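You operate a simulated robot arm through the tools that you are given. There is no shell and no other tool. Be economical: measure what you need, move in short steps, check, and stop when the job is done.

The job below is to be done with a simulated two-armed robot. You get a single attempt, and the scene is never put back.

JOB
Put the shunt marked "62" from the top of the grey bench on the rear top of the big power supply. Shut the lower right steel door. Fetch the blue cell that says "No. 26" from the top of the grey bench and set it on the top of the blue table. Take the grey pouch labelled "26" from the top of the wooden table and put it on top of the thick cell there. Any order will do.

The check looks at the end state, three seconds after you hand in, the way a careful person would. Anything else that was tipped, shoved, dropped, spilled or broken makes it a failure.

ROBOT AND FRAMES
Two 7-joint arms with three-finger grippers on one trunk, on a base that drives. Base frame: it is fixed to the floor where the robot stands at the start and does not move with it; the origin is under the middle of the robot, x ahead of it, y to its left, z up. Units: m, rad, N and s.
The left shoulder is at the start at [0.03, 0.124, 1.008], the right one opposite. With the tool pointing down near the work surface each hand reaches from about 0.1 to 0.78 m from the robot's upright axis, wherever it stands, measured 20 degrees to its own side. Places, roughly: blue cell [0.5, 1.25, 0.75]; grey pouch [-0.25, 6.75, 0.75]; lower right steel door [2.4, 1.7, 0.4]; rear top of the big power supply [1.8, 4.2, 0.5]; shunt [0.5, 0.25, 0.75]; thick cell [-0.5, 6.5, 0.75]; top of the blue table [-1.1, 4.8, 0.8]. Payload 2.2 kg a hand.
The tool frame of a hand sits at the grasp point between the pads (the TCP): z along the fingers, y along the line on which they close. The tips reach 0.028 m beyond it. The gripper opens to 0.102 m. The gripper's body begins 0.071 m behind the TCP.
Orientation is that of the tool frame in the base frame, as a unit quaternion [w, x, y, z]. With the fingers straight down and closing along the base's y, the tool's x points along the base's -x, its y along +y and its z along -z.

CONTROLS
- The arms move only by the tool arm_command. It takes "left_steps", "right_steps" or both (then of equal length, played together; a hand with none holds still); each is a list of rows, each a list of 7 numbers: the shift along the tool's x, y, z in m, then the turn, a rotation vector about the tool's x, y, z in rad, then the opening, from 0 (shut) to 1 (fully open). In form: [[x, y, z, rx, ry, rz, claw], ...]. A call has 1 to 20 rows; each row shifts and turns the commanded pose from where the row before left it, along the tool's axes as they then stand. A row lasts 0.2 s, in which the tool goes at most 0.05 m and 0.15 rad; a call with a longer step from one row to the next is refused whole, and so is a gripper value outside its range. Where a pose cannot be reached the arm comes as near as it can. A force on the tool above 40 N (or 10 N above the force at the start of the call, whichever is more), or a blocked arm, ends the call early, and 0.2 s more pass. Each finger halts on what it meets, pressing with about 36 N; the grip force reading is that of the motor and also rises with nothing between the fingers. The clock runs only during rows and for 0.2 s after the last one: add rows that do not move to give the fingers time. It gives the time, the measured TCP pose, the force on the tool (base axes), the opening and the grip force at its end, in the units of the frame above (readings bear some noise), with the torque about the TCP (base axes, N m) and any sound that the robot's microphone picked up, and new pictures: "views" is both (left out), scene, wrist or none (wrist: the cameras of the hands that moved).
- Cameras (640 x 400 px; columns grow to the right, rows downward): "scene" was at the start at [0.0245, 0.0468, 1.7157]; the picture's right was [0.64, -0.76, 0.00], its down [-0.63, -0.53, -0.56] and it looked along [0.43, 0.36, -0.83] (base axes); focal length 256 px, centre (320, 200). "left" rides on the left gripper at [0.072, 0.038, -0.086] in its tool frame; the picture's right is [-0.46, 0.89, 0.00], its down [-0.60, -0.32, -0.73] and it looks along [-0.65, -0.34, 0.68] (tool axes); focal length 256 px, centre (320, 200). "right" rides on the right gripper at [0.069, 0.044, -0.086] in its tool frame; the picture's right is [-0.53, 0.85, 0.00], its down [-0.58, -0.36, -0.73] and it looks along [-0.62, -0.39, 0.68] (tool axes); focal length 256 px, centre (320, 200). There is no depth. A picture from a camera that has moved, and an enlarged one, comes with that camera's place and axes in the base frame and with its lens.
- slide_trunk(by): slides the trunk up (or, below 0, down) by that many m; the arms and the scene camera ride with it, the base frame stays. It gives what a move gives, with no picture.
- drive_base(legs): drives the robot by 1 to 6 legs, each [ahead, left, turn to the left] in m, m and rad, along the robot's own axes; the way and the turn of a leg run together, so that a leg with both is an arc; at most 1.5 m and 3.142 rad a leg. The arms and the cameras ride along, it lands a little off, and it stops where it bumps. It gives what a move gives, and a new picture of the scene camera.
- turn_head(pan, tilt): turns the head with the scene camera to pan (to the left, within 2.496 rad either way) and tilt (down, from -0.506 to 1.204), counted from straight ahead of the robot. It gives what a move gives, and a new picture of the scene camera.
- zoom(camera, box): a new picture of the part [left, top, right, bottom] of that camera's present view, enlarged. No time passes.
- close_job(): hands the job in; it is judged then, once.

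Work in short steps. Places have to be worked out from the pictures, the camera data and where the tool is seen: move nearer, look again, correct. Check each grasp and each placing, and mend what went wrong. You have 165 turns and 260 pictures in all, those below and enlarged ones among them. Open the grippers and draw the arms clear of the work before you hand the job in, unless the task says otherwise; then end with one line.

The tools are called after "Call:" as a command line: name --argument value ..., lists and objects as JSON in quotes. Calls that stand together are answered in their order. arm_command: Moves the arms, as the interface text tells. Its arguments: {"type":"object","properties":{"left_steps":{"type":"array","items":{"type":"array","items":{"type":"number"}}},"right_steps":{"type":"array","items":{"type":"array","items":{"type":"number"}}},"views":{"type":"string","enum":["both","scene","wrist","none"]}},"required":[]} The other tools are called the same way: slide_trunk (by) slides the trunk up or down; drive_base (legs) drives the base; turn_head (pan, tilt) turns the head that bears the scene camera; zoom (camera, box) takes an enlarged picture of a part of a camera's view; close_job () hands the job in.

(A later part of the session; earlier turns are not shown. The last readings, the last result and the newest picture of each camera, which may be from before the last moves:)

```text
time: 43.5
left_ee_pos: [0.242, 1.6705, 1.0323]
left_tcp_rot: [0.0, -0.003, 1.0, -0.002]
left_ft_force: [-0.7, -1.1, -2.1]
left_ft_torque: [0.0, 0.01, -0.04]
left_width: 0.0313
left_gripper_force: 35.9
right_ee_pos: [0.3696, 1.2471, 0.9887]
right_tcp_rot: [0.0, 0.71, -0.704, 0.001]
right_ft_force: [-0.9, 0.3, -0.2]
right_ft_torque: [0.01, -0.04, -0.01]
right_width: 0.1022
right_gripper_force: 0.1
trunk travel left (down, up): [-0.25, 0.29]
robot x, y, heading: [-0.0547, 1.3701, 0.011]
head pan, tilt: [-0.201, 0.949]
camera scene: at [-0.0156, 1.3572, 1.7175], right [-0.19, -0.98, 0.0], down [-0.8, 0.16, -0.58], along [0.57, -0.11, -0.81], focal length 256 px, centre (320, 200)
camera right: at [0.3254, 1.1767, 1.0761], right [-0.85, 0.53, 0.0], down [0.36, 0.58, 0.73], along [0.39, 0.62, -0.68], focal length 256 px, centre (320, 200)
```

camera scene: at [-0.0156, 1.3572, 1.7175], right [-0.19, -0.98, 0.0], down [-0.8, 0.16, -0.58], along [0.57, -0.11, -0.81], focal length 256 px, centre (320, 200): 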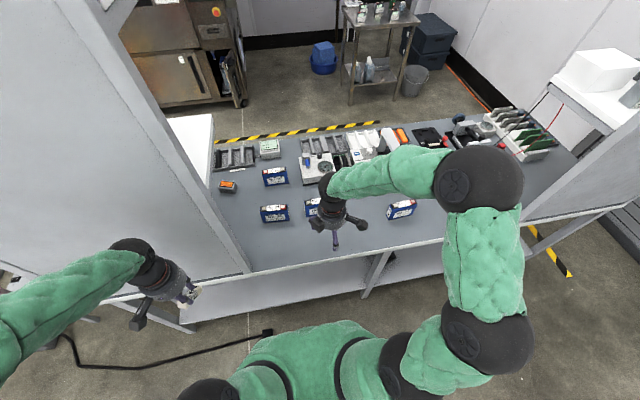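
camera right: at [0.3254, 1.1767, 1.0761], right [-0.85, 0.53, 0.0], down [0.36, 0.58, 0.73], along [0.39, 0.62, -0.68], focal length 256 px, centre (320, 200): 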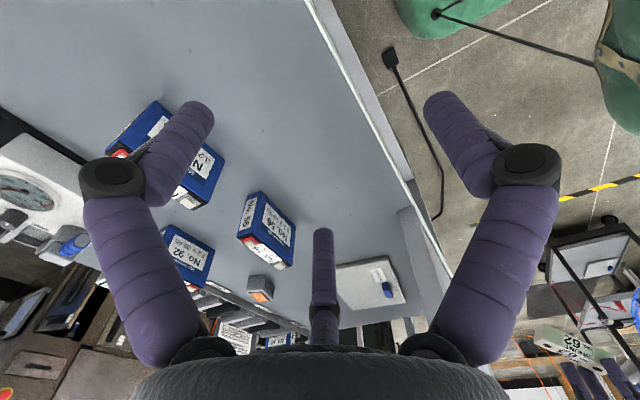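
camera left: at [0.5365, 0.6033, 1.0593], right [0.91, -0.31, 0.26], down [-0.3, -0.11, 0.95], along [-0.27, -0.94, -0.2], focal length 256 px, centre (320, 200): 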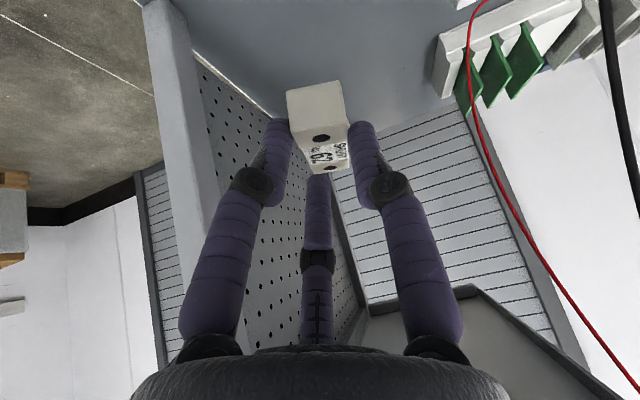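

The tool's y now points to −x, so I move −y by 0.215 m to get above the cell.

Call:
arm_command --right_steps '[[0, -0.043, 0, 0, 0, 0, 1], [0, -0.043, 0, 0, 0, 0, 1], [0, -0.043, 0, 0, 0, 0, 1], [0, -0.043, 0, 0, 0, 0, 1], [0, -0.043, 0, 0, 0, 0, 1], [0, 0, 0.02, 0, 0, 0, 1]]'

```text
time: 44.9
left_ee_pos: [0.2432, 1.6699, 1.033]
left_tcp_rot: [0.0, -0.004, 1.0, -0.003]
left_ft_force: [0.7, 0.1, -2.3]
left_ft_torque: [0.03, 0.02, -0.01]
left_width: 0.0315
left_gripper_force: 36.2
right_ee_pos: [0.587, 1.2493, 0.9685]
right_tcp_rot: [0.0, 0.71, -0.704, -0.001]
right_ft_force: [-0.2, 0.5, -0.8]
right_ft_torque: [-0.02, -0.03, 0.01]
right_width: 0.1019
right_gripper_force: 0.0
trunk travel left (down, up): [-0.25, 0.29]
robot x, y, heading: [-0.0531, 1.3716, 0.006]
head pan, tilt: [-0.201, 0.949]
camera scene: at [-0.0145, 1.3569, 1.7175], right [-0.19, -0.98, 0.0], down [-0.8, 0.16, -0.58], along [0.57, -0.11, -0.81], focal length 256 px, centre (320, 200)
camera right: at [0.5426, 1.1784, 1.0549], right [-0.85, 0.53, 0.0], down [0.36, 0.58, 0.73], along [0.39, 0.62, -0.68], focal length 256 px, centre (320, 200)
```

scene: 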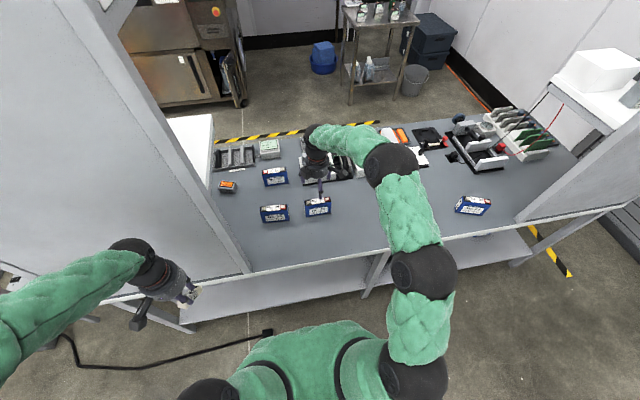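
right: 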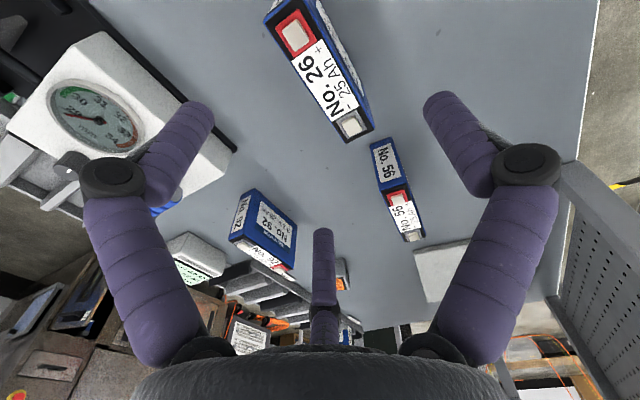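

Aligned within about 6 mm; descending and grasping the cell.

Call:
arm_command --right_steps '[[0, 0.006, 0.034, 0, 0, 0, 1], [0, 0, 0.034, 0, 0, 0, 1], [0, 0, 0.03, 0, 0, 0, 1], [0, 0, 0.03, 0, 0, 0, 1], [0, 0, 0, 0, 0, 0, 0.6], [0, 0, 0, 0, 0, 0, 0.3], [0, 0, 0, 0, 0, 0, 0], [0, 0, 0, 0, 0, 0, 0], [0, 0, 0, 0, 0, 0, 0]]' --views "wrist"

```text
time: 46.9
left_ee_pos: [0.2426, 1.6703, 1.032]
left_tcp_rot: [0.0, -0.004, 1.0, -0.003]
left_ft_force: [0.4, 0.6, -1.6]
left_ft_torque: [-0.03, 0.03, -0.02]
left_width: 0.0314
left_gripper_force: 36.0
right_ee_pos: [0.5814, 1.2515, 0.841]
right_tcp_rot: [0.0, 0.71, -0.704, 0.0]
right_ft_force: [0.8, -1.3, 6.7]
right_ft_torque: [-0.06, -0.03, 0.15]
right_width: 0.0433
right_gripper_force: 36.0
trunk travel left (down, up): [-0.25, 0.29]
robot x, y, heading: [-0.0575, 1.3721, 0.006]
head pan, tilt: [-0.201, 0.949]
camera right: at [0.5364, 1.1796, 0.9284], right [-0.85, 0.53, 0.0], down [0.36, 0.58, 0.73], along [0.39, 0.62, -0.68], focal length 256 px, centre (320, 200)
```

right: 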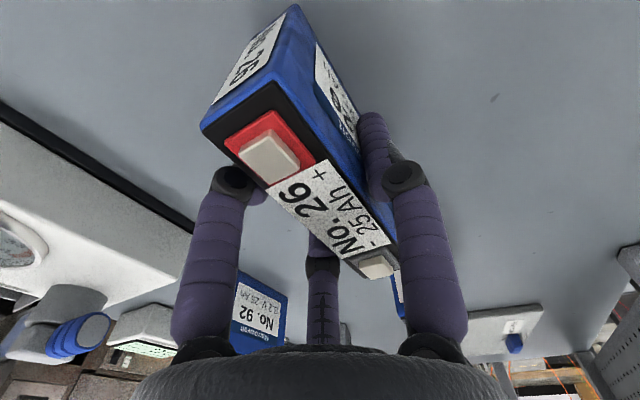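

Gripped at 0.043 m. Lifting.

Call:
arm_command --right_steps '[[0, 0, -0.03, 0, 0, 0, 0], [0, 0, -0.04, 0, 0, 0, 0], [0, 0, -0.04, 0, 0, 0, 0], [0, 0, -0.04, 0, 0, 0, 0], [0, 0.02, -0.02, 0, 0, 0, 0], [0, 0.045, 0, 0, 0, 0, 0], [0, 0.045, 0, 0, 0, 0, 0], [0, 0.045, 0, 0, 0, 0, 0], [0, 0.045, 0, 0, 0, 0, 0], [0, 0.045, 0, 0, 0, 0, 0]]'

```text
time: 49.1
left_ee_pos: [0.2419, 1.6701, 1.0321]
left_tcp_rot: [0.0, -0.004, 1.0, -0.002]
left_ft_force: [-0.5, -0.1, -2.5]
left_ft_torque: [0.0, -0.04, 0.02]
left_width: 0.0314
left_gripper_force: 36.0
right_ee_pos: [0.3322, 1.2492, 1.0125]
right_tcp_rot: [0.0, 0.709, -0.705, 0.0]
right_ft_force: [-1.1, 0.3, -4.7]
right_ft_torque: [0.01, -0.07, -0.01]
right_width: 0.0438
right_gripper_force: 35.9
trunk travel left (down, up): [-0.25, 0.29]
robot x, y, heading: [-0.0511, 1.3717, 0.01]
head pan, tilt: [-0.201, 0.949]
camera scene: at [-0.0156, 1.357, 1.7175], right [-0.19, -0.98, 0.0], down [-0.8, 0.16, -0.58], along [0.57, -0.11, -0.81], focal length 256 px, centre (320, 200)
camera right: at [0.2877, 1.1782, 1.0995], right [-0.85, 0.53, 0.0], down [0.36, 0.58, 0.73], along [0.39, 0.62, -0.68], focal length 256 px, centre (320, 200)
```

scene: 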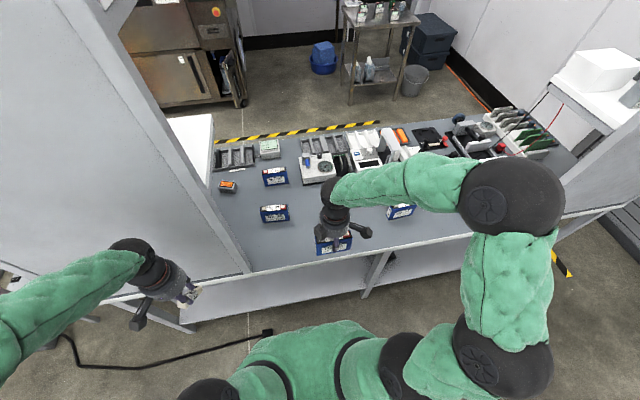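
right: 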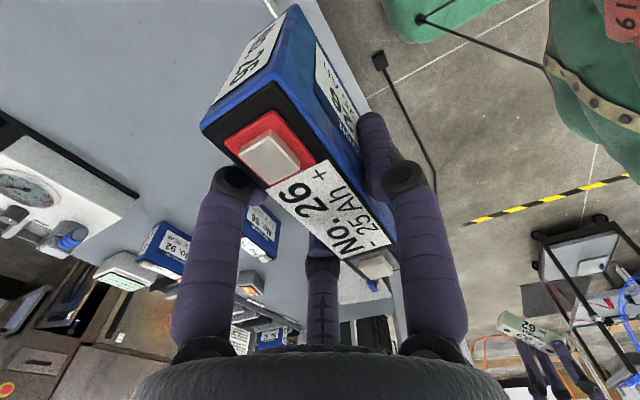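

Both items are held. Backing away and turning to face +y to look at the route.

Call:
drive_base --legs '[[-0.4, 0, 0], [0, 0, 1.56]]'

Call:
turn_head --pan 0.0 --tilt 0.35

Call:
turn_head --pan -0.9 --tilt 0.35

```text
time: 55.4
left_ee_pos: [-0.7482, 1.67, 1.0315]
left_tcp_rot: [0.001, -0.705, 0.709, -0.003]
left_ft_force: [0.4, -0.4, -3.2]
left_ft_torque: [-0.02, 0.02, 0.02]
left_width: 0.031
left_gripper_force: 35.5
right_ee_pos: [-0.3248, 1.7548, 1.0115]
right_tcp_rot: [0.0, 1.0, -0.002, 0.0]
right_ft_force: [0.2, -0.6, -5.4]
right_ft_torque: [0.03, 0.01, 0.03]
right_width: 0.0434
right_gripper_force: 36.4
trunk travel left (down, up): [-0.25, 0.29]
robot x, y, heading: [-0.4508, 1.3708, 1.565]
head pan, tilt: [-0.201, 0.949]
camera scene: at [-0.4388, 1.4103, 1.7174], right [0.98, -0.21, 0.0], down [-0.17, -0.8, -0.58], along [0.12, 0.57, -0.81], focal length 256 px, centre (320, 200)
```

scene: 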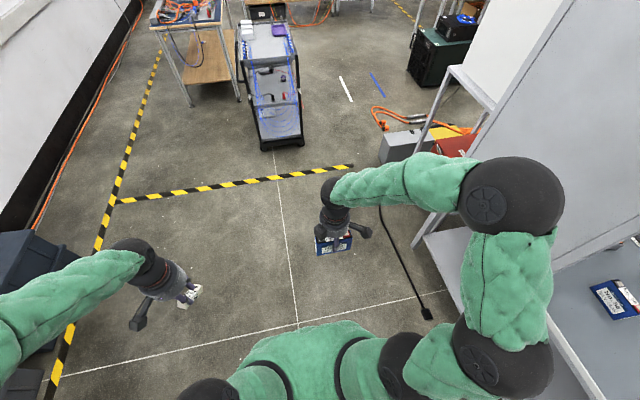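

```text
time: 56.4
left_ee_pos: [-0.7485, 1.6703, 1.0318]
left_tcp_rot: [0.001, -0.704, 0.71, -0.003]
left_ft_force: [0.5, 0.1, -2.5]
left_ft_torque: [-0.02, -0.01, 0.02]
left_width: 0.0309
left_gripper_force: 36.6
right_ee_pos: [-0.3264, 1.7555, 1.0123]
right_tcp_rot: [0.001, 1.0, -0.004, 0.0]
right_ft_force: [0.3, 0.3, -5.2]
right_ft_torque: [0.04, -0.01, 0.0]
right_width: 0.0435
right_gripper_force: 36.0
trunk travel left (down, up): [-0.25, 0.29]
robot x, y, heading: [-0.4525, 1.3694, 1.568]
head pan, tilt: [0.0, 0.351]
camera scene: at [-0.453, 1.4323, 1.7685], right [1.0, -0.01, 0.0], down [0.0, -0.34, -0.94], along [0.01, 0.94, -0.34], focal length 256 px, centre (320, 200)
```

scene: 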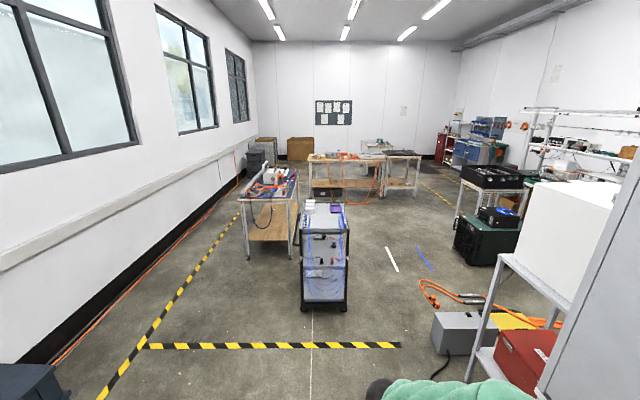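

```text
time: 57.6
left_ee_pos: [-0.7486, 1.6693, 1.031]
left_tcp_rot: [0.002, -0.704, 0.71, -0.003]
left_ft_force: [-0.1, 0.0, -2.5]
left_ft_torque: [-0.04, -0.02, -0.04]
left_width: 0.0309
left_gripper_force: 36.2
right_ee_pos: [-0.3253, 1.7558, 1.0117]
right_tcp_rot: [0.001, 1.0, -0.003, 0.0]
right_ft_force: [0.0, -0.2, -5.5]
right_ft_torque: [0.05, -0.01, -0.03]
right_width: 0.0434
right_gripper_force: 36.3
trunk travel left (down, up): [-0.25, 0.29]
robot x, y, heading: [-0.4544, 1.3666, 1.564]
head pan, tilt: [-0.901, 0.351]
camera scene: at [-0.3804, 1.3966, 1.7686], right [0.62, -0.79, 0.0], down [-0.27, -0.21, -0.94], along [0.74, 0.58, -0.34], focal length 256 px, centre (320, 200)
```

scene: 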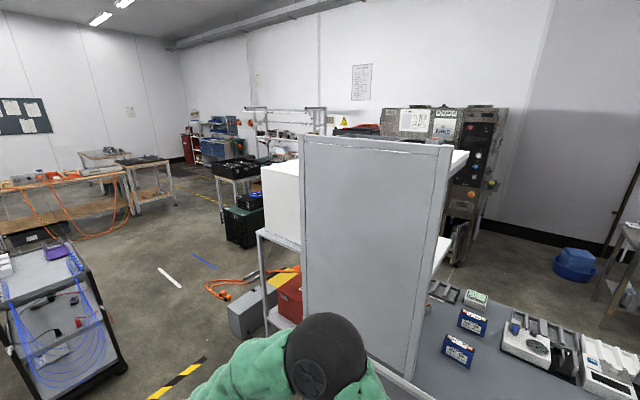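

Map: cart at (−0.4, 3.3–3.9), blue table starting at y≈4.2 around x −1.35…−0.7, green power supply at (1.6, 4.1). Driving to the front of the blue table.

Call:
drive_base --legs '[[1.0, 0.68, 0], [0.95, 0, 0]]'

Call:
turn_head --pan 0.0 --tilt 0.7

```text
time: 68.3
left_ee_pos: [-1.4049, 3.6265, 1.0315]
left_tcp_rot: [0.002, -0.704, 0.71, -0.003]
left_ft_force: [-0.2, 0.1, -1.6]
left_ft_torque: [0.0, -0.01, -0.03]
left_width: 0.0312
left_gripper_force: 35.6
right_ee_pos: [-0.9813, 3.711, 1.0113]
right_tcp_rot: [0.0, 1.0, -0.003, 0.0]
right_ft_force: [-0.5, 0.0, -5.5]
right_ft_torque: [0.04, 0.01, 0.0]
right_width: 0.0436
right_gripper_force: 35.7
trunk travel left (down, up): [-0.25, 0.29]
robot x, y, heading: [-1.1121, 3.3223, 1.563]
head pan, tilt: [-0.901, 0.351]
camera scene: at [-1.0371, 3.3521, 1.7686], right [0.61, -0.79, 0.0], down [-0.27, -0.21, -0.94], along [0.74, 0.58, -0.34], focal length 256 px, centre (320, 200)
```

scene: 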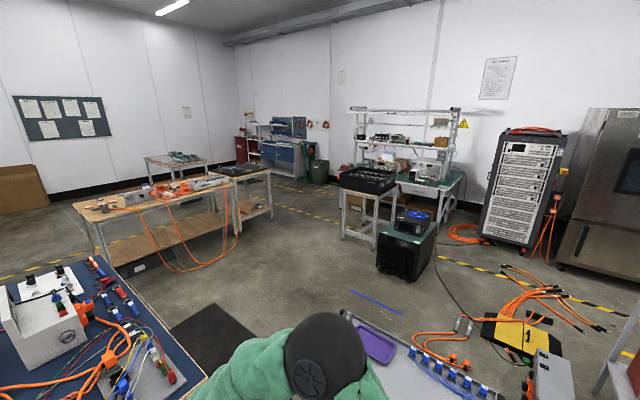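

```text
time: 69.5
left_ee_pos: [-1.4046, 3.6258, 1.0322]
left_tcp_rot: [0.002, -0.704, 0.71, -0.002]
left_ft_force: [-1.1, 0.3, -2.0]
left_ft_torque: [-0.01, 0.01, 0.01]
left_width: 0.031
left_gripper_force: 35.6
right_ee_pos: [-0.9812, 3.71, 1.0106]
right_tcp_rot: [0.001, 1.0, -0.003, -0.001]
right_ft_force: [-0.3, -0.1, -6.2]
right_ft_torque: [0.06, -0.01, 0.01]
right_width: 0.0436
right_gripper_force: 35.6
trunk travel left (down, up): [-0.25, 0.29]
robot x, y, heading: [-1.1092, 3.3226, 1.562]
head pan, tilt: [0.0, 0.7]
camera scene: at [-1.1097, 3.3791, 1.7372], right [1.0, -0.01, 0.0], down [-0.01, -0.64, -0.76], along [0.01, 0.76, -0.64], focal length 256 px, centre (320, 200)
```

scene: 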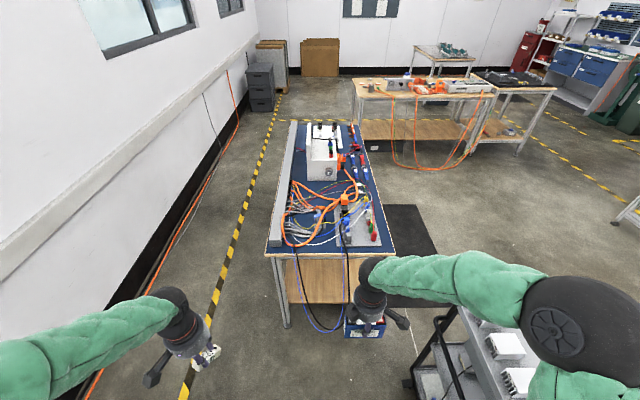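

Zooming onto the blue table top to find a free spot.

Call:
zoom --camera "scene" --box '[240, 100, 420, 260]'

```text
2.50 times, centred on (330, 180) of scene
camera zoom: at [-1.1097, 3.3791, 1.7372], right [1.0, -0.01, 0.0], down [-0.01, -0.64, -0.76], along [0.01, 0.76, -0.64], focal length 641 px, centre (295, 250)
```

zoom: 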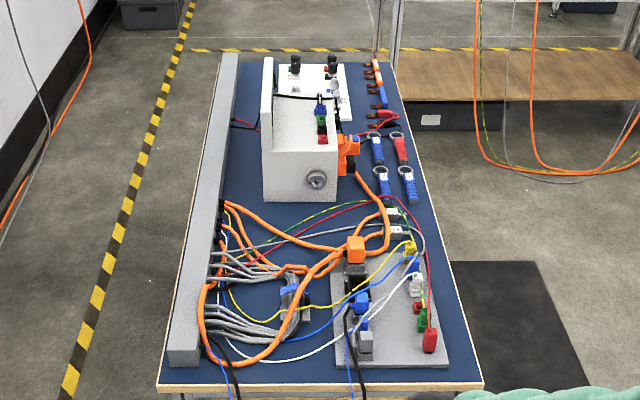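

The top is crowded; usable gaps are best inspected from its right side. I'll raise the trunk for clearance and drive around the cart to the aisle between the table and the power supply.

Call:
slide_trunk --by 0.18

Call:
drive_base --legs '[[-0.62, 0, 0], [0, -1.4, 0], [1.0, 0, 0], [0.45, 0, 0]]'

Call:
turn_head --pan 1.2 --tilt 0.7

Call:
turn_head --pan -1.3 --tilt 0.7

```text
time: 71.5
left_ee_pos: [-1.4045, 3.6263, 1.2127]
left_tcp_rot: [0.001, -0.704, 0.71, -0.002]
left_ft_force: [-0.1, -0.6, -1.7]
left_ft_torque: [-0.02, -0.01, 0.03]
left_width: 0.0311
left_gripper_force: 36.1
right_ee_pos: [-0.9819, 3.71, 1.1926]
right_tcp_rot: [0.002, 1.0, -0.003, 0.001]
right_ft_force: [-0.6, 0.8, -5.9]
right_ft_torque: [0.04, 0.01, -0.02]
right_width: 0.0432
right_gripper_force: 36.1
trunk travel left (down, up): [-0.43, 0.11]
robot x, y, heading: [-1.1075, 3.3232, 1.56]
head pan, tilt: [0.0, 0.7]
```

```text
time: 88.5
left_ee_pos: [-0.0076, 4.4231, 1.212]
left_tcp_rot: [0.001, -0.697, 0.717, -0.003]
left_ft_force: [0.4, 0.3, -2.1]
left_ft_torque: [0.03, -0.02, 0.0]
left_width: 0.0311
left_gripper_force: 36.1
right_ee_pos: [0.4167, 4.4973, 1.1905]
right_tcp_rot: [0.001, 1.0, -0.014, 0.0]
right_ft_force: [0.5, -0.2, -4.8]
right_ft_torque: [0.04, 0.01, -0.02]
right_width: 0.0436
right_gripper_force: 36.0
trunk travel left (down, up): [-0.43, 0.11]
robot x, y, heading: [0.2778, 4.1172, 1.543]
head pan, tilt: [0.0, 0.7]
camera scene: at [0.2823, 4.1703, 1.9172], right [1.0, -0.03, 0.0], down [-0.02, -0.64, -0.76], along [0.02, 0.76, -0.64], focal length 256 px, centre (320, 200)
```

scene: 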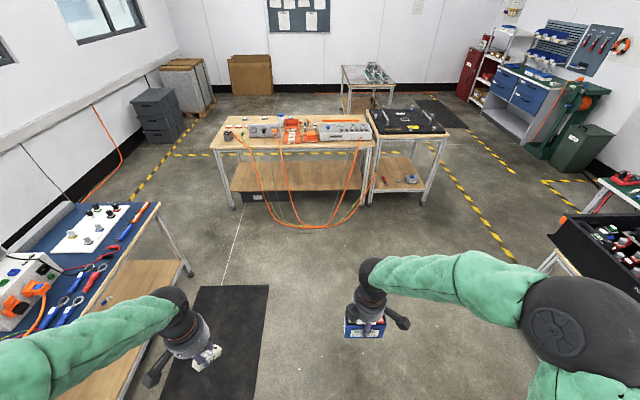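

```text
time: 89.9
left_ee_pos: [-0.0069, 4.4229, 1.2121]
left_tcp_rot: [0.001, -0.698, 0.716, -0.002]
left_ft_force: [-0.2, 0.3, -1.9]
left_ft_torque: [0.0, 0.0, -0.01]
left_width: 0.0306
left_gripper_force: 36.2
right_ee_pos: [0.4174, 4.4972, 1.1902]
right_tcp_rot: [0.001, 1.0, -0.014, 0.0]
right_ft_force: [-0.2, 0.5, -5.3]
right_ft_torque: [0.04, 0.01, -0.01]
right_width: 0.0436
right_gripper_force: 35.8
trunk travel left (down, up): [-0.43, 0.11]
robot x, y, heading: [0.2855, 4.1142, 1.546]
head pan, tilt: [1.201, 0.7]
camera scene: at [0.2017, 4.1178, 1.9172], right [0.39, 0.92, 0.0], down [0.59, -0.25, -0.76], along [-0.7, 0.3, -0.64], focal length 256 px, centre (320, 200)
```

scene: 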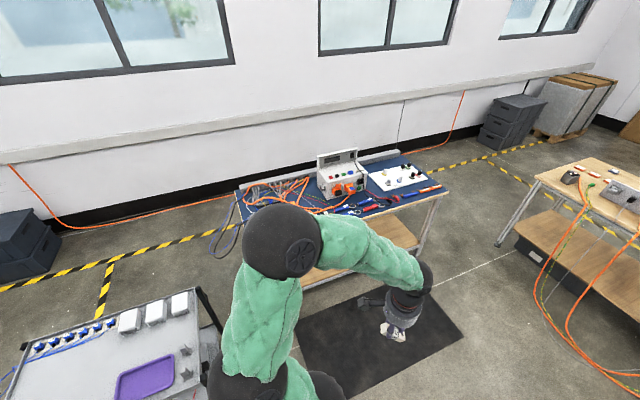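

```text
time: 92.2
left_ee_pos: [-0.0068, 4.4217, 1.2126]
left_tcp_rot: [0.001, -0.698, 0.717, -0.002]
left_ft_force: [-0.9, 0.5, -2.2]
left_ft_torque: [0.0, -0.02, 0.01]
left_width: 0.0309
left_gripper_force: 36.8
right_ee_pos: [0.4178, 4.4978, 1.1919]
right_tcp_rot: [0.001, 1.0, -0.014, 0.0]
right_ft_force: [0.3, 0.5, -6.1]
right_ft_torque: [0.06, -0.01, 0.04]
right_width: 0.0436
right_gripper_force: 35.6
trunk travel left (down, up): [-0.43, 0.11]
robot x, y, heading: [0.2813, 4.1138, 1.547]
head pan, tilt: [-1.3, 0.7]
camera scene: at [0.3624, 4.1055, 1.9172], right [0.24, -0.97, 0.0], down [-0.63, -0.16, -0.76], along [0.74, 0.18, -0.64], focal length 256 px, centre (320, 200)
```

scene: 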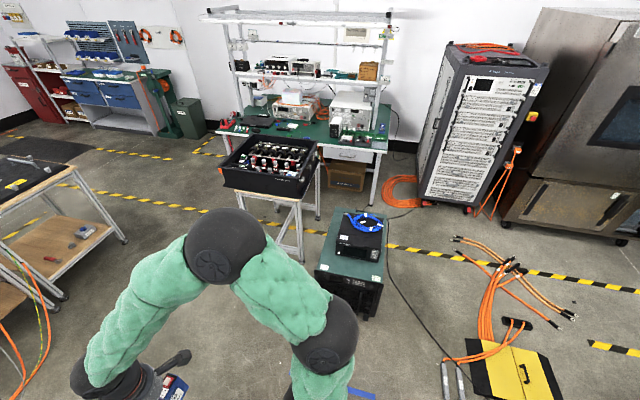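

Zooming on the power supply.

Call:
zoom --camera "scene" --box '[290, 180, 430, 330]'

```text
2.67 times, centred on (360, 255) of scene
camera zoom: at [0.3624, 4.1055, 1.9172], right [0.24, -0.97, 0.0], down [-0.63, -0.16, -0.76], along [0.74, 0.18, -0.64], focal length 684 px, centre (213, 53)
```

zoom: 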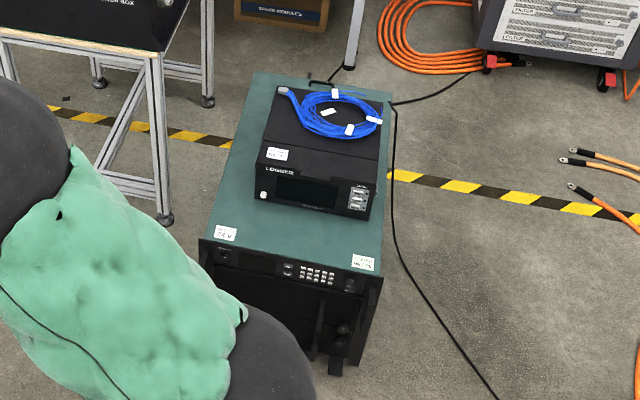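

The supply's free rear strip is about x 1.79–1.93. First the blue table: I'll drive nearer its right side and look.

Call:
drive_base --legs '[[0.6, 0, 0], [0, 0, 1.5708]]'

Call:
turn_head --pan 0.0 --tilt 0.75

Call:
zoom --camera "scene" --box '[200, 60, 480, 235]'

```text
time: 99.4
left_ee_pos: [0.002, 4.4072, 1.2122]
left_tcp_rot: [-0.002, 1.0, 0.008, 0.001]
left_ft_force: [0.2, 0.3, -1.8]
left_ft_torque: [0.02, 0.01, 0.0]
left_width: 0.031
left_gripper_force: 35.9
right_ee_pos: [-0.0921, 4.8277, 1.1914]
right_tcp_rot: [0.001, 0.701, 0.713, 0.001]
right_ft_force: [-0.4, -0.7, -5.3]
right_ft_torque: [0.02, 0.05, 0.0]
right_width: 0.0435
right_gripper_force: 36.4
trunk travel left (down, up): [-0.43, 0.11]
robot x, y, heading: [0.2949, 4.7106, -3.125]
head pan, tilt: [-1.3, 0.7]
camera scene: at [0.3029, 4.7907, 1.9172], right [0.96, 0.28, 0.0], down [0.18, -0.62, -0.76], along [-0.22, 0.73, -0.64], focal length 256 px, centre (320, 200)
```

scene: 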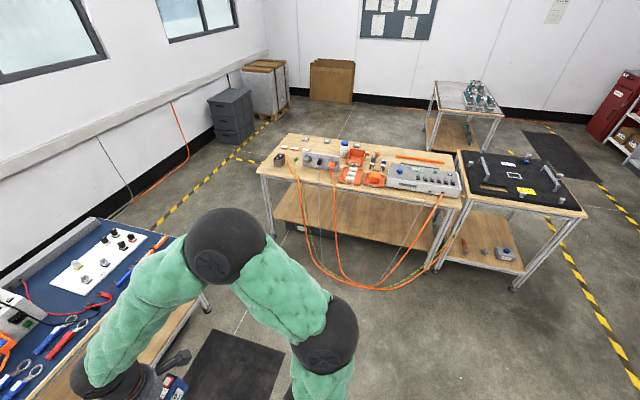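

```text
time: 100.9
left_ee_pos: [0.0021, 4.4077, 1.2126]
left_tcp_rot: [-0.002, 1.0, 0.007, 0.001]
left_ft_force: [-0.6, -0.4, -2.1]
left_ft_torque: [0.0, -0.01, 0.0]
left_width: 0.0313
left_gripper_force: 36.7
right_ee_pos: [-0.0916, 4.8257, 1.1918]
right_tcp_rot: [0.001, 0.701, 0.713, 0.001]
right_ft_force: [0.1, 0.7, -6.2]
right_ft_torque: [0.01, 0.02, -0.01]
right_width: 0.0435
right_gripper_force: 35.6
trunk travel left (down, up): [-0.43, 0.11]
robot x, y, heading: [0.2972, 4.7067, -3.126]
head pan, tilt: [0.0, 0.75]
camera scene: at [0.244, 4.7081, 1.913], right [-0.01, 1.0, 0.0], down [0.68, 0.01, -0.73], along [-0.73, -0.01, -0.68], focal length 256 px, centre (320, 200)
```

scene: 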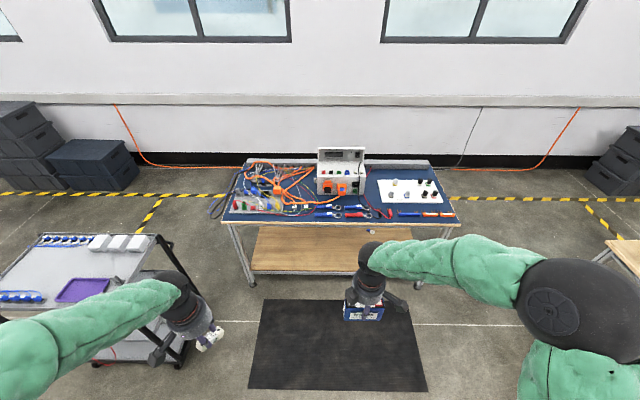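

```text
2.29 times, centred on (340, 148) of scene
camera zoom: at [0.244, 4.7081, 1.913], right [-0.01, 1.0, 0.0], down [0.68, 0.01, -0.73], along [-0.73, -0.01, -0.68], focal length 586 px, centre (274, 320)
```

zoom: 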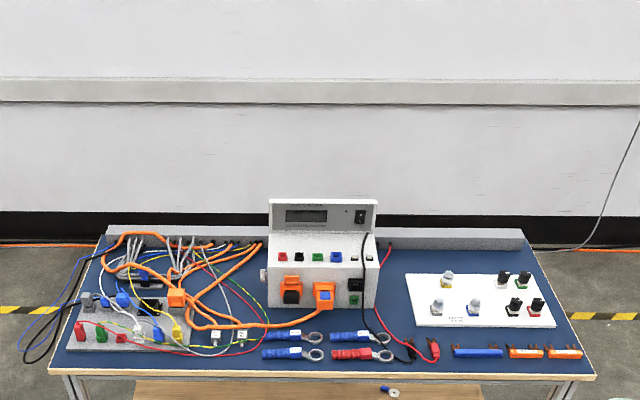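

There is a free patch between the white instrument and the white panel at about (−1.14, 5.05). Driving up to the table's right side.

Call:
drive_base --legs '[[0.66, -0.08, 0]]'

Call:
turn_head --pan -0.3 --tilt 0.95

```text
time: 104.6
left_ee_pos: [-0.659, 4.4803, 1.2118]
left_tcp_rot: [-0.003, 1.0, 0.005, 0.0]
left_ft_force: [-0.4, -0.6, -2.5]
left_ft_torque: [0.0, -0.02, -0.01]
left_width: 0.0311
left_gripper_force: 35.6
right_ee_pos: [-0.7511, 4.9007, 1.1921]
right_tcp_rot: [0.001, 0.703, 0.711, 0.0]
right_ft_force: [0.1, -0.4, -5.1]
right_ft_torque: [0.01, 0.02, -0.01]
right_width: 0.0433
right_gripper_force: 35.7
trunk travel left (down, up): [-0.43, 0.11]
robot x, y, heading: [-0.3649, 4.7798, -3.13]
head pan, tilt: [0.0, 0.75]
camera scene: at [-0.4164, 4.7801, 1.9129], right [-0.01, 1.0, 0.0], down [0.68, 0.01, -0.73], along [-0.73, -0.01, -0.68], focal length 256 px, centre (320, 200)
```

scene: 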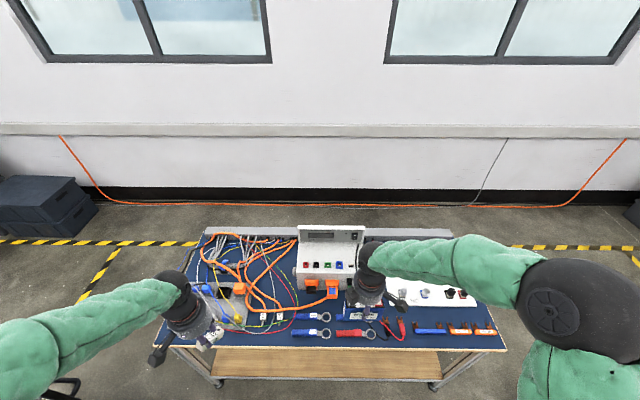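

```text
time: 105.4
left_ee_pos: [-0.6588, 4.4799, 1.212]
left_tcp_rot: [-0.002, 1.0, 0.006, 0.0]
left_ft_force: [-0.1, 0.7, -2.2]
left_ft_torque: [0.02, 0.04, -0.01]
left_width: 0.031
left_gripper_force: 36.1
right_ee_pos: [-0.75, 4.9, 1.192]
right_tcp_rot: [0.0, 0.703, 0.711, 0.001]
right_ft_force: [0.0, -0.4, -5.3]
right_ft_torque: [-0.04, 0.04, 0.0]
right_width: 0.0433
right_gripper_force: 36.0
trunk travel left (down, up): [-0.43, 0.11]
robot x, y, heading: [-0.3637, 4.7764, -3.129]
head pan, tilt: [-0.3, 0.949]
camera scene: at [-0.4026, 4.8016, 1.8975], right [0.28, 0.96, 0.0], down [0.78, -0.23, -0.58], along [-0.56, 0.17, -0.81], focal length 256 px, centre (320, 200)
```

scene: 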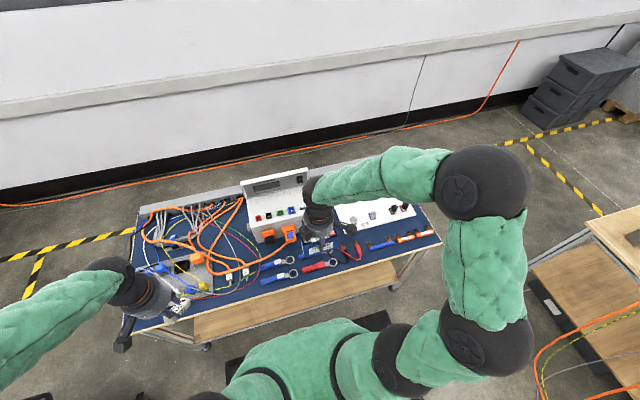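

Turning the right hand so the cell's long axis points away from the robot and moving it over the patch, high above everything.

Call:
arm_command --right_steps '[[0.038, 0, 0, 0, 0, 0.14, 0], [0.038, 0, 0, 0, 0, 0, 0], [0.038, 0, 0, 0, 0, 0, 0], [0.038, 0, 0, 0, 0, 0, 0], [0, 0, 0, 0, 0, 0.143, 0], [0, 0, 0, 0, 0, 0.143, 0], [0, 0, 0, 0, 0, 0.143, 0], [0, 0, 0, 0, 0, 0.143, 0], [0, 0, 0, 0, 0, 0.143, 0], [0, 0, 0, 0, 0, 0.143, 0], [0, 0, 0, 0, 0, 0.143, 0], [0, 0, 0, 0, 0, 0.143, 0], [0, 0, 0, 0, 0, 0.143, 0], [0, 0, 0, 0, 0, 0.143, 0], [-0.045, 0, 0, 0, 0, 0, 0], [-0.045, 0, 0, 0, 0, 0, 0], [-0.045, 0, 0, 0, 0, 0, 0], [-0.045, 0, 0, 0, 0, 0, 0]]'

```text
time: 109.2
left_ee_pos: [-0.6623, 4.4794, 1.2118]
left_tcp_rot: [-0.003, 1.0, 0.006, 0.002]
left_ft_force: [-0.4, -0.2, -2.4]
left_ft_torque: [0.02, -0.03, 0.01]
left_width: 0.031
left_gripper_force: 36.4
right_ee_pos: [-0.9203, 5.0494, 1.1898]
right_tcp_rot: [0.0, 1.0, 0.007, 0.002]
right_ft_force: [-0.8, 0.3, -6.2]
right_ft_torque: [0.07, -0.05, 0.0]
right_width: 0.0434
right_gripper_force: 36.0
trunk travel left (down, up): [-0.43, 0.11]
robot x, y, heading: [-0.3607, 4.7802, -3.134]
head pan, tilt: [-0.3, 0.949]
camera scene: at [-0.4067, 4.8019, 1.8973], right [0.28, 0.96, 0.0], down [0.78, -0.23, -0.58], along [-0.56, 0.17, -0.81], focal length 256 px, centre (320, 200)
camera right: at [-0.8521, 5.0054, 1.2765], right [-0.52, -0.85, 0.0], down [-0.59, 0.36, 0.73], along [-0.62, 0.38, -0.69], focal length 256 px, centre (320, 200)
```

scene: 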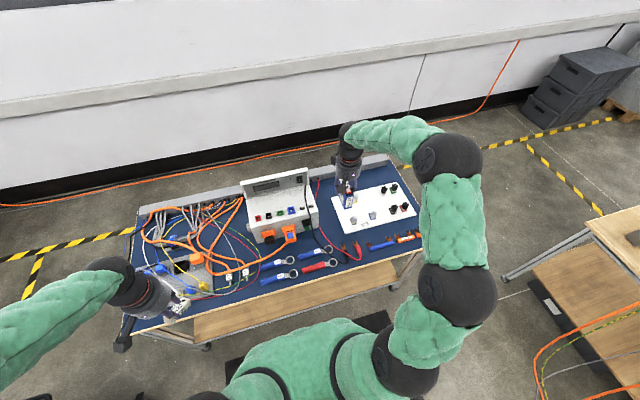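
right: 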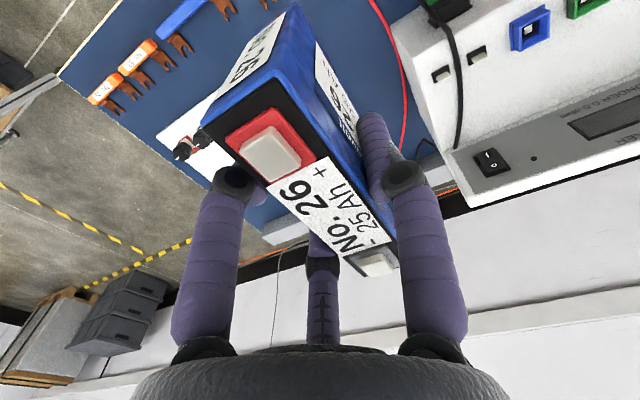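

Checking the free patch from the head camera.

Call:
zoom --camera "scene" --box '[270, 130, 430, 270]'

```text
2.86 times, centred on (350, 200) of scene
camera zoom: at [-0.4067, 4.8019, 1.8973], right [0.28, 0.96, 0.0], down [0.78, -0.23, -0.58], along [-0.56, 0.17, -0.81], focal length 733 px, centre (234, 200)
```

zoom: 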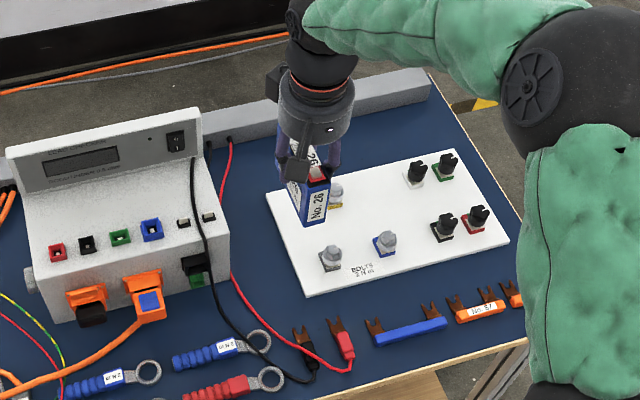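

Target set at (−1.06, 5.06): between the red wire and the panel. Moving over it and descending to about 3 cm above the table.

Call:
arm_command --right_steps '[[-0.047, -0.006, 0, 0, 0, 0, 0], [-0.047, -0.005, 0, 0, 0, 0, 0], [-0.046, 0, 0, 0, 0, 0, 0], [0, 0, 0.045, 0, 0, 0, 0], [0, 0, 0.045, 0, 0, 0, 0], [0, 0, 0.045, 0, 0, 0, 0], [0, 0, 0.045, 0, 0, 0, 0], [0, 0, 0.04, 0, 0, 0, 0], [0, 0, 0.04, 0, 0, 0, 0], [0, 0, 0.03, 0, 0, 0, 0], [0, 0, 0, 0, 0, 0, 0]]'

Call:
zoom --camera "scene" --box '[270, 130, 430, 270]'

```text
time: 111.6
left_ee_pos: [-0.6602, 4.4802, 1.2114]
left_tcp_rot: [-0.003, 1.0, 0.006, 0.001]
left_ft_force: [-0.6, -0.8, -2.4]
left_ft_torque: [-0.01, 0.04, -0.01]
left_width: 0.0308
left_gripper_force: 36.4
right_ee_pos: [-1.0573, 5.0603, 0.9028]
right_tcp_rot: [0.001, 1.0, 0.006, 0.002]
right_ft_force: [-0.1, -0.5, -5.3]
right_ft_torque: [0.05, 0.02, -0.02]
right_width: 0.0435
right_gripper_force: 36.4
trunk travel left (down, up): [-0.43, 0.11]
robot x, y, heading: [-0.3634, 4.7797, -3.132]
head pan, tilt: [-0.3, 0.949]
camera scene: at [-0.4029, 4.802, 1.8975], right [0.28, 0.96, 0.0], down [0.78, -0.23, -0.58], along [-0.56, 0.17, -0.81], focal length 256 px, centre (320, 200)
camera right: at [-0.9895, 5.0155, 0.9898], right [-0.52, -0.85, 0.0], down [-0.58, 0.36, 0.73], along [-0.62, 0.38, -0.68], focal length 256 px, centre (320, 200)
```

scene: 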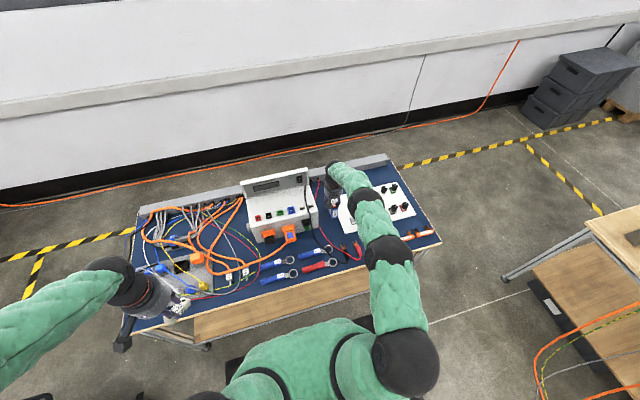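
right: 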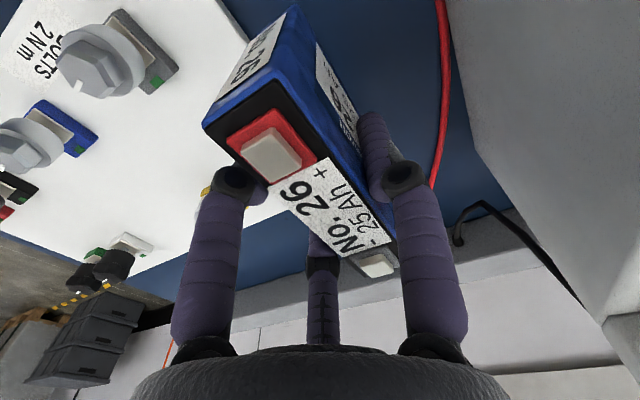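

```text
2.86 times, centred on (350, 200) of scene
camera zoom: at [-0.4029, 4.802, 1.8975], right [0.28, 0.96, 0.0], down [0.78, -0.23, -0.58], along [-0.56, 0.17, -0.81], focal length 733 px, centre (234, 200)
```

zoom: 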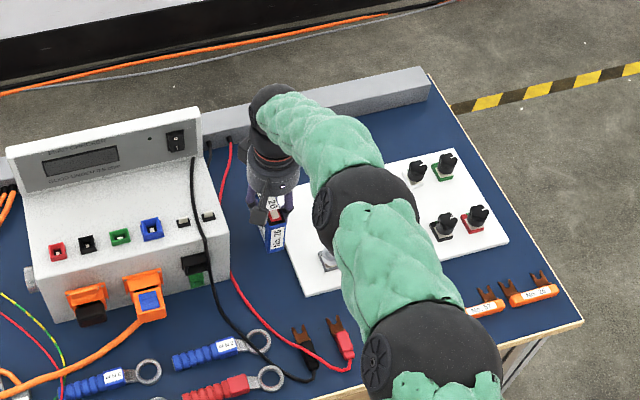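

Panel edge is close to the cell's far side; shifting 1.8 cm toward the wire-free side, then lowering gently.

Call:
arm_command --right_steps '[[0, 0.018, 0, 0, 0, 0, 0], [0, 0, 0.015, 0, 0, 0, 0], [0, 0, 0.01, 0, 0, 0, 0], [0, 0, 0.005, 0, 0, 0, 0], [0, 0, 0.004, 0, 0, 0, 0], [0, 0, 0, 0, 0, 0, 0]]' --views "wrist"

```text
time: 113.0
left_ee_pos: [-0.6589, 4.4789, 1.2126]
left_tcp_rot: [-0.002, 1.0, 0.005, 0.001]
left_ft_force: [1.4, 0.0, -3.6]
left_ft_torque: [-0.01, -0.01, 0.0]
left_width: 0.0311
left_gripper_force: 36.6
right_ee_pos: [-1.057, 5.0393, 0.867]
right_tcp_rot: [0.0, 1.0, 0.006, 0.001]
right_ft_force: [0.2, 0.6, -5.4]
right_ft_torque: [0.0, 0.01, 0.01]
right_width: 0.0434
right_gripper_force: 36.2
trunk travel left (down, up): [-0.43, 0.11]
robot x, y, heading: [-0.3633, 4.7803, -3.129]
head pan, tilt: [-0.3, 0.949]
camera right: at [-0.9891, 4.9964, 0.9542], right [-0.52, -0.85, 0.0], down [-0.58, 0.36, 0.73], along [-0.62, 0.38, -0.68], focal length 256 px, centre (320, 200)
```

right: 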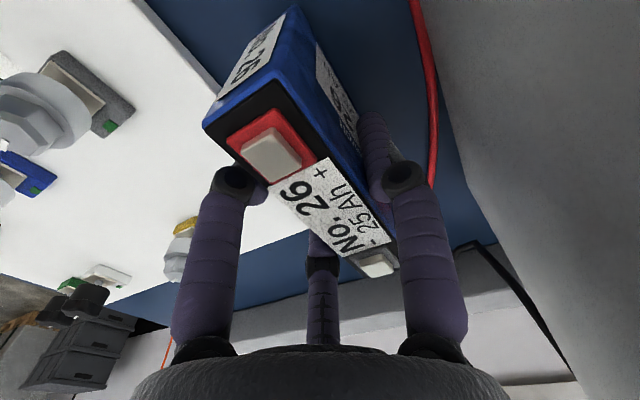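

Still free; continuing down in small steps.

Call:
arm_command --right_steps '[[0, 0, 0.003, 0, 0, 0, 0], [0, 0, 0.003, 0, 0, 0, 0], [0, 0, 0.003, 0, 0, 0, 0], [0, 0, 0, 0, 0, 0, 0]]' --views "none"

Call:
arm_command --right_steps '[[0, 0, 0.003, 0, 0, 0, 0], [0, 0, 0.003, 0, 0, 0, 0], [0, 0, 0, 0, 0, 0, 0]]' --views "wrist"

```text
time: 114.0
left_ee_pos: [-0.6585, 4.4785, 1.2132]
left_tcp_rot: [-0.002, 1.0, 0.005, -0.001]
left_ft_force: [0.5, -0.1, -2.5]
left_ft_torque: [0.0, -0.03, 0.02]
left_width: 0.0309
left_gripper_force: 36.3
right_ee_pos: [-1.0579, 5.0411, 0.8622]
right_tcp_rot: [-0.001, 1.0, 0.006, -0.002]
right_ft_force: [2.6, -1.7, 18.7]
right_ft_torque: [-0.31, -1.42, 0.0]
right_width: 0.0434
right_gripper_force: 36.2
trunk travel left (down, up): [-0.43, 0.11]
robot x, y, heading: [-0.3653, 4.7787, -3.126]
head pan, tilt: [-0.3, 0.949]
```

```text
time: 114.5
left_ee_pos: [-0.6581, 4.4802, 1.2113]
left_tcp_rot: [-0.003, 1.0, 0.005, 0.002]
left_ft_force: [-0.5, 0.1, -2.1]
left_ft_torque: [0.0, -0.04, 0.01]
left_width: 0.0309
left_gripper_force: 36.2
right_ee_pos: [-1.0616, 5.0422, 0.8624]
right_tcp_rot: [-0.001, 1.0, 0.005, -0.005]
right_ft_force: [8.0, -3.0, 17.7]
right_ft_torque: [0.0, -0.36, -0.01]
right_width: 0.0437
right_gripper_force: 36.6
trunk travel left (down, up): [-0.43, 0.11]
robot x, y, heading: [-0.358, 4.7774, -3.124]
head pan, tilt: [-0.3, 0.949]
stopped in row 2 (right hand): the force on the tool passed its limit at 42 N (the readings are from after the stop); the commanded pose is now the measured one
camera right: at [-0.9925, 4.9984, 0.9481], right [-0.53, -0.85, 0.0], down [-0.57, 0.36, 0.74], along [-0.63, 0.39, -0.68], focal length 256 px, centre (320, 200)
```

right: 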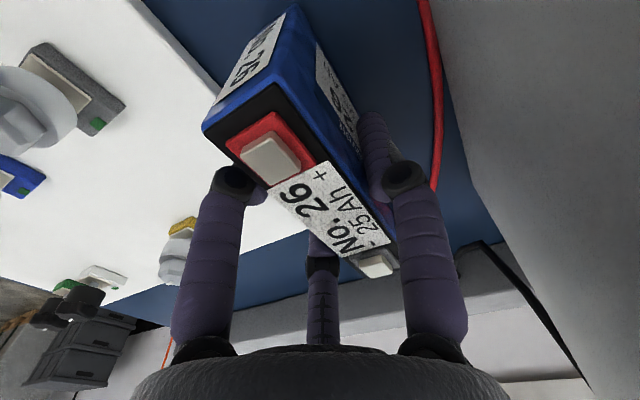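

The cell rests on the table. Opening slightly and rising straight up.

Call:
arm_command --right_steps '[[0, 0, -0.001, 0, 0, 0, 0.5], [0, 0, 0, 0, 0, 0, 0.62], [0, 0, 0, 0, 0, 0, 0.62], [0, 0, -0.02, 0, 0, 0, 0.62], [0, 0, -0.03, 0, 0, 0, 0.62], [0, 0, -0.04, 0, 0, 0, 0.62], [0, 0, -0.04, 0, 0, 0, 0.62], [0, 0, -0.04, 0, 0, 0, 0.7], [0, 0, -0.05, 0, 0, 0, 1], [0, 0, -0.05, 0, 0, 0, 1]]'

Call:
zoom --camera "scene" --box '[270, 130, 430, 270]'

```text
time: 116.8
left_ee_pos: [-0.6588, 4.4794, 1.212]
left_tcp_rot: [-0.004, 1.0, 0.004, 0.0]
left_ft_force: [-0.3, -0.1, -2.8]
left_ft_torque: [-0.03, 0.02, 0.0]
left_width: 0.0311
left_gripper_force: 36.2
right_ee_pos: [-1.0549, 5.0379, 1.128]
right_tcp_rot: [-0.001, 1.0, 0.006, -0.002]
right_ft_force: [0.2, -0.1, 0.5]
right_ft_torque: [0.01, 0.02, -0.01]
right_width: 0.102
right_gripper_force: 0.1
trunk travel left (down, up): [-0.43, 0.11]
robot x, y, heading: [-0.3611, 4.7795, -3.133]
head pan, tilt: [-0.3, 0.949]
camera scene: at [-0.4014, 4.8012, 1.8975], right [0.28, 0.96, 0.0], down [0.78, -0.23, -0.58], along [-0.56, 0.17, -0.81], focal length 256 px, centre (320, 200)
camera right: at [-0.9868, 4.9941, 1.2153], right [-0.52, -0.85, 0.0], down [-0.58, 0.36, 0.73], along [-0.63, 0.38, -0.68], focal length 256 px, centre (320, 200)
```

scene: 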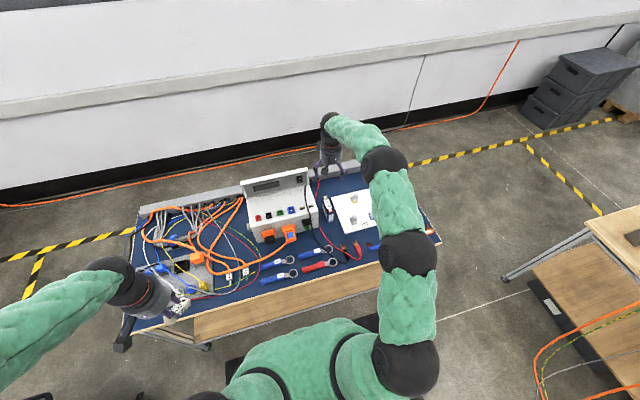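
right: 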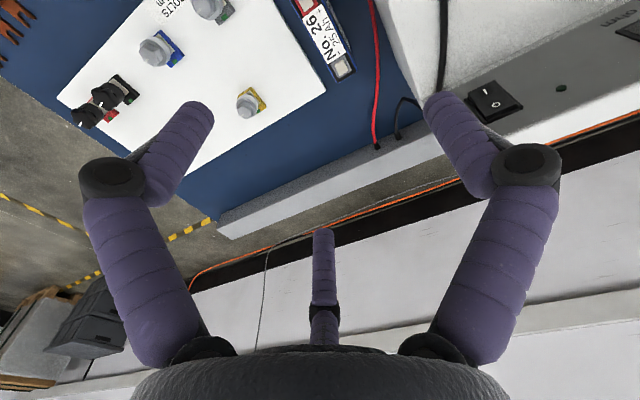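

```text
2.86 times, centred on (350, 200) of scene
camera zoom: at [-0.4014, 4.8012, 1.8975], right [0.28, 0.96, 0.0], down [0.78, -0.23, -0.58], along [-0.56, 0.17, -0.81], focal length 733 px, centre (234, 200)
```

zoom: 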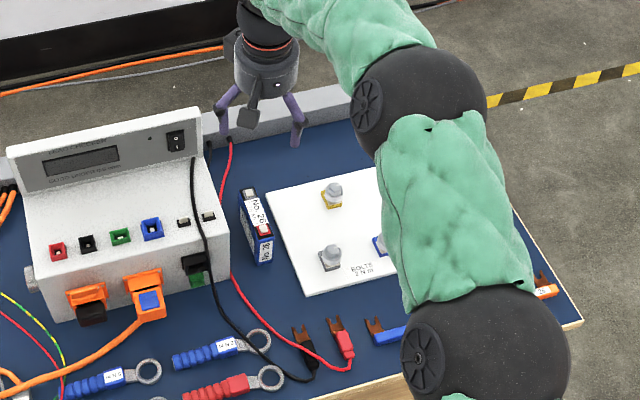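

Cell 26 is placed and standing. Retracting the right arm and heading towards the wooden table.

Call:
arm_command --right_steps '[[0.03, 0, -0.03, 0, 0, 0, 1], [0.045, 0, -0.01, 0, 0, 0, 1], [0.045, 0.01, 0, 0, 0, 0, 1], [0.045, 0.01, 0, 0, 0, 0, 1], [0.045, 0.01, 0, 0, 0, 0, 1], [0.045, 0.01, 0, 0, 0, 0, 1], [0.045, 0.01, 0, 0, 0, 0, 1]]' --views "none"

Call:
drive_base --legs '[[-0.45, 0, 0], [0, -0.35, -1.57]]'

Call:
turn_head --pan 0.15 --tilt 0.7

```text
time: 118.3
left_ee_pos: [-0.6562, 4.4795, 1.2127]
left_tcp_rot: [-0.003, 1.0, 0.005, 0.0]
left_ft_force: [1.2, 0.5, -2.1]
left_ft_torque: [0.01, 0.02, -0.01]
left_width: 0.0308
left_gripper_force: 35.9
right_ee_pos: [-0.7569, 4.9928, 1.1655]
right_tcp_rot: [0.0, 1.0, 0.007, -0.004]
right_ft_force: [-0.2, 0.5, -0.4]
right_ft_torque: [0.0, 0.02, -0.02]
right_width: 0.102
right_gripper_force: 0.0
trunk travel left (down, up): [-0.43, 0.11]
robot x, y, heading: [-0.3611, 4.78, -3.125]
head pan, tilt: [-0.3, 0.949]
```

```text
time: 124.8
left_ee_pos: [-0.0062, 5.2991, 1.2119]
left_tcp_rot: [-0.002, 0.723, -0.691, 0.003]
left_ft_force: [-0.5, 0.3, -2.1]
left_ft_torque: [-0.01, -0.01, 0.0]
left_width: 0.031
left_gripper_force: 35.8
right_ee_pos: [0.5033, 5.416, 1.1641]
right_tcp_rot: [-0.002, 0.723, -0.691, -0.001]
right_ft_force: [0.3, 0.3, 0.3]
right_ft_torque: [0.01, 0.02, -0.02]
right_width: 0.1019
right_gripper_force: 0.0
trunk travel left (down, up): [-0.43, 0.11]
robot x, y, heading: [0.3045, 5.0115, 1.624]
head pan, tilt: [-0.3, 0.949]
cut short: leg 2
camera scene: at [0.3232, 5.0544, 1.8975], right [0.97, -0.25, 0.0], down [-0.2, -0.79, -0.58], along [0.15, 0.56, -0.81], focal length 256 px, centre (320, 200)
```

scene: 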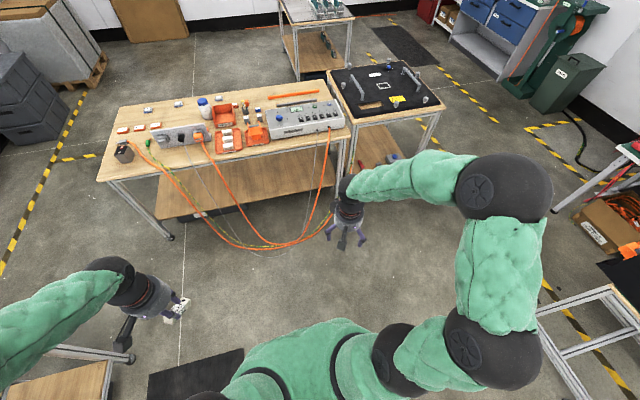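

```text
time: 125.7
left_ee_pos: [-0.0072, 5.3001, 1.2127]
left_tcp_rot: [-0.001, 0.723, -0.691, 0.003]
left_ft_force: [-0.6, -0.9, -1.8]
left_ft_torque: [-0.02, 0.01, 0.02]
left_width: 0.0312
left_gripper_force: 35.6
right_ee_pos: [0.5039, 5.4161, 1.1659]
right_tcp_rot: [-0.002, 0.723, -0.691, -0.001]
right_ft_force: [0.5, 0.7, -0.2]
right_ft_torque: [0.01, 0.03, -0.04]
right_width: 0.1019
right_gripper_force: 0.1
trunk travel left (down, up): [-0.43, 0.11]
robot x, y, heading: [0.3, 5.0111, 1.617]
head pan, tilt: [0.15, 0.7]
camera scene: at [0.2881, 5.0673, 1.9172], right [0.98, 0.19, 0.0], down [0.12, -0.63, -0.76], along [-0.15, 0.75, -0.64], focal length 256 px, centre (320, 200)
```

scene: 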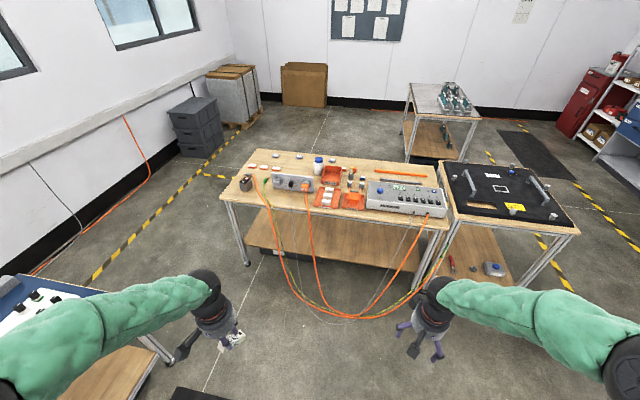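

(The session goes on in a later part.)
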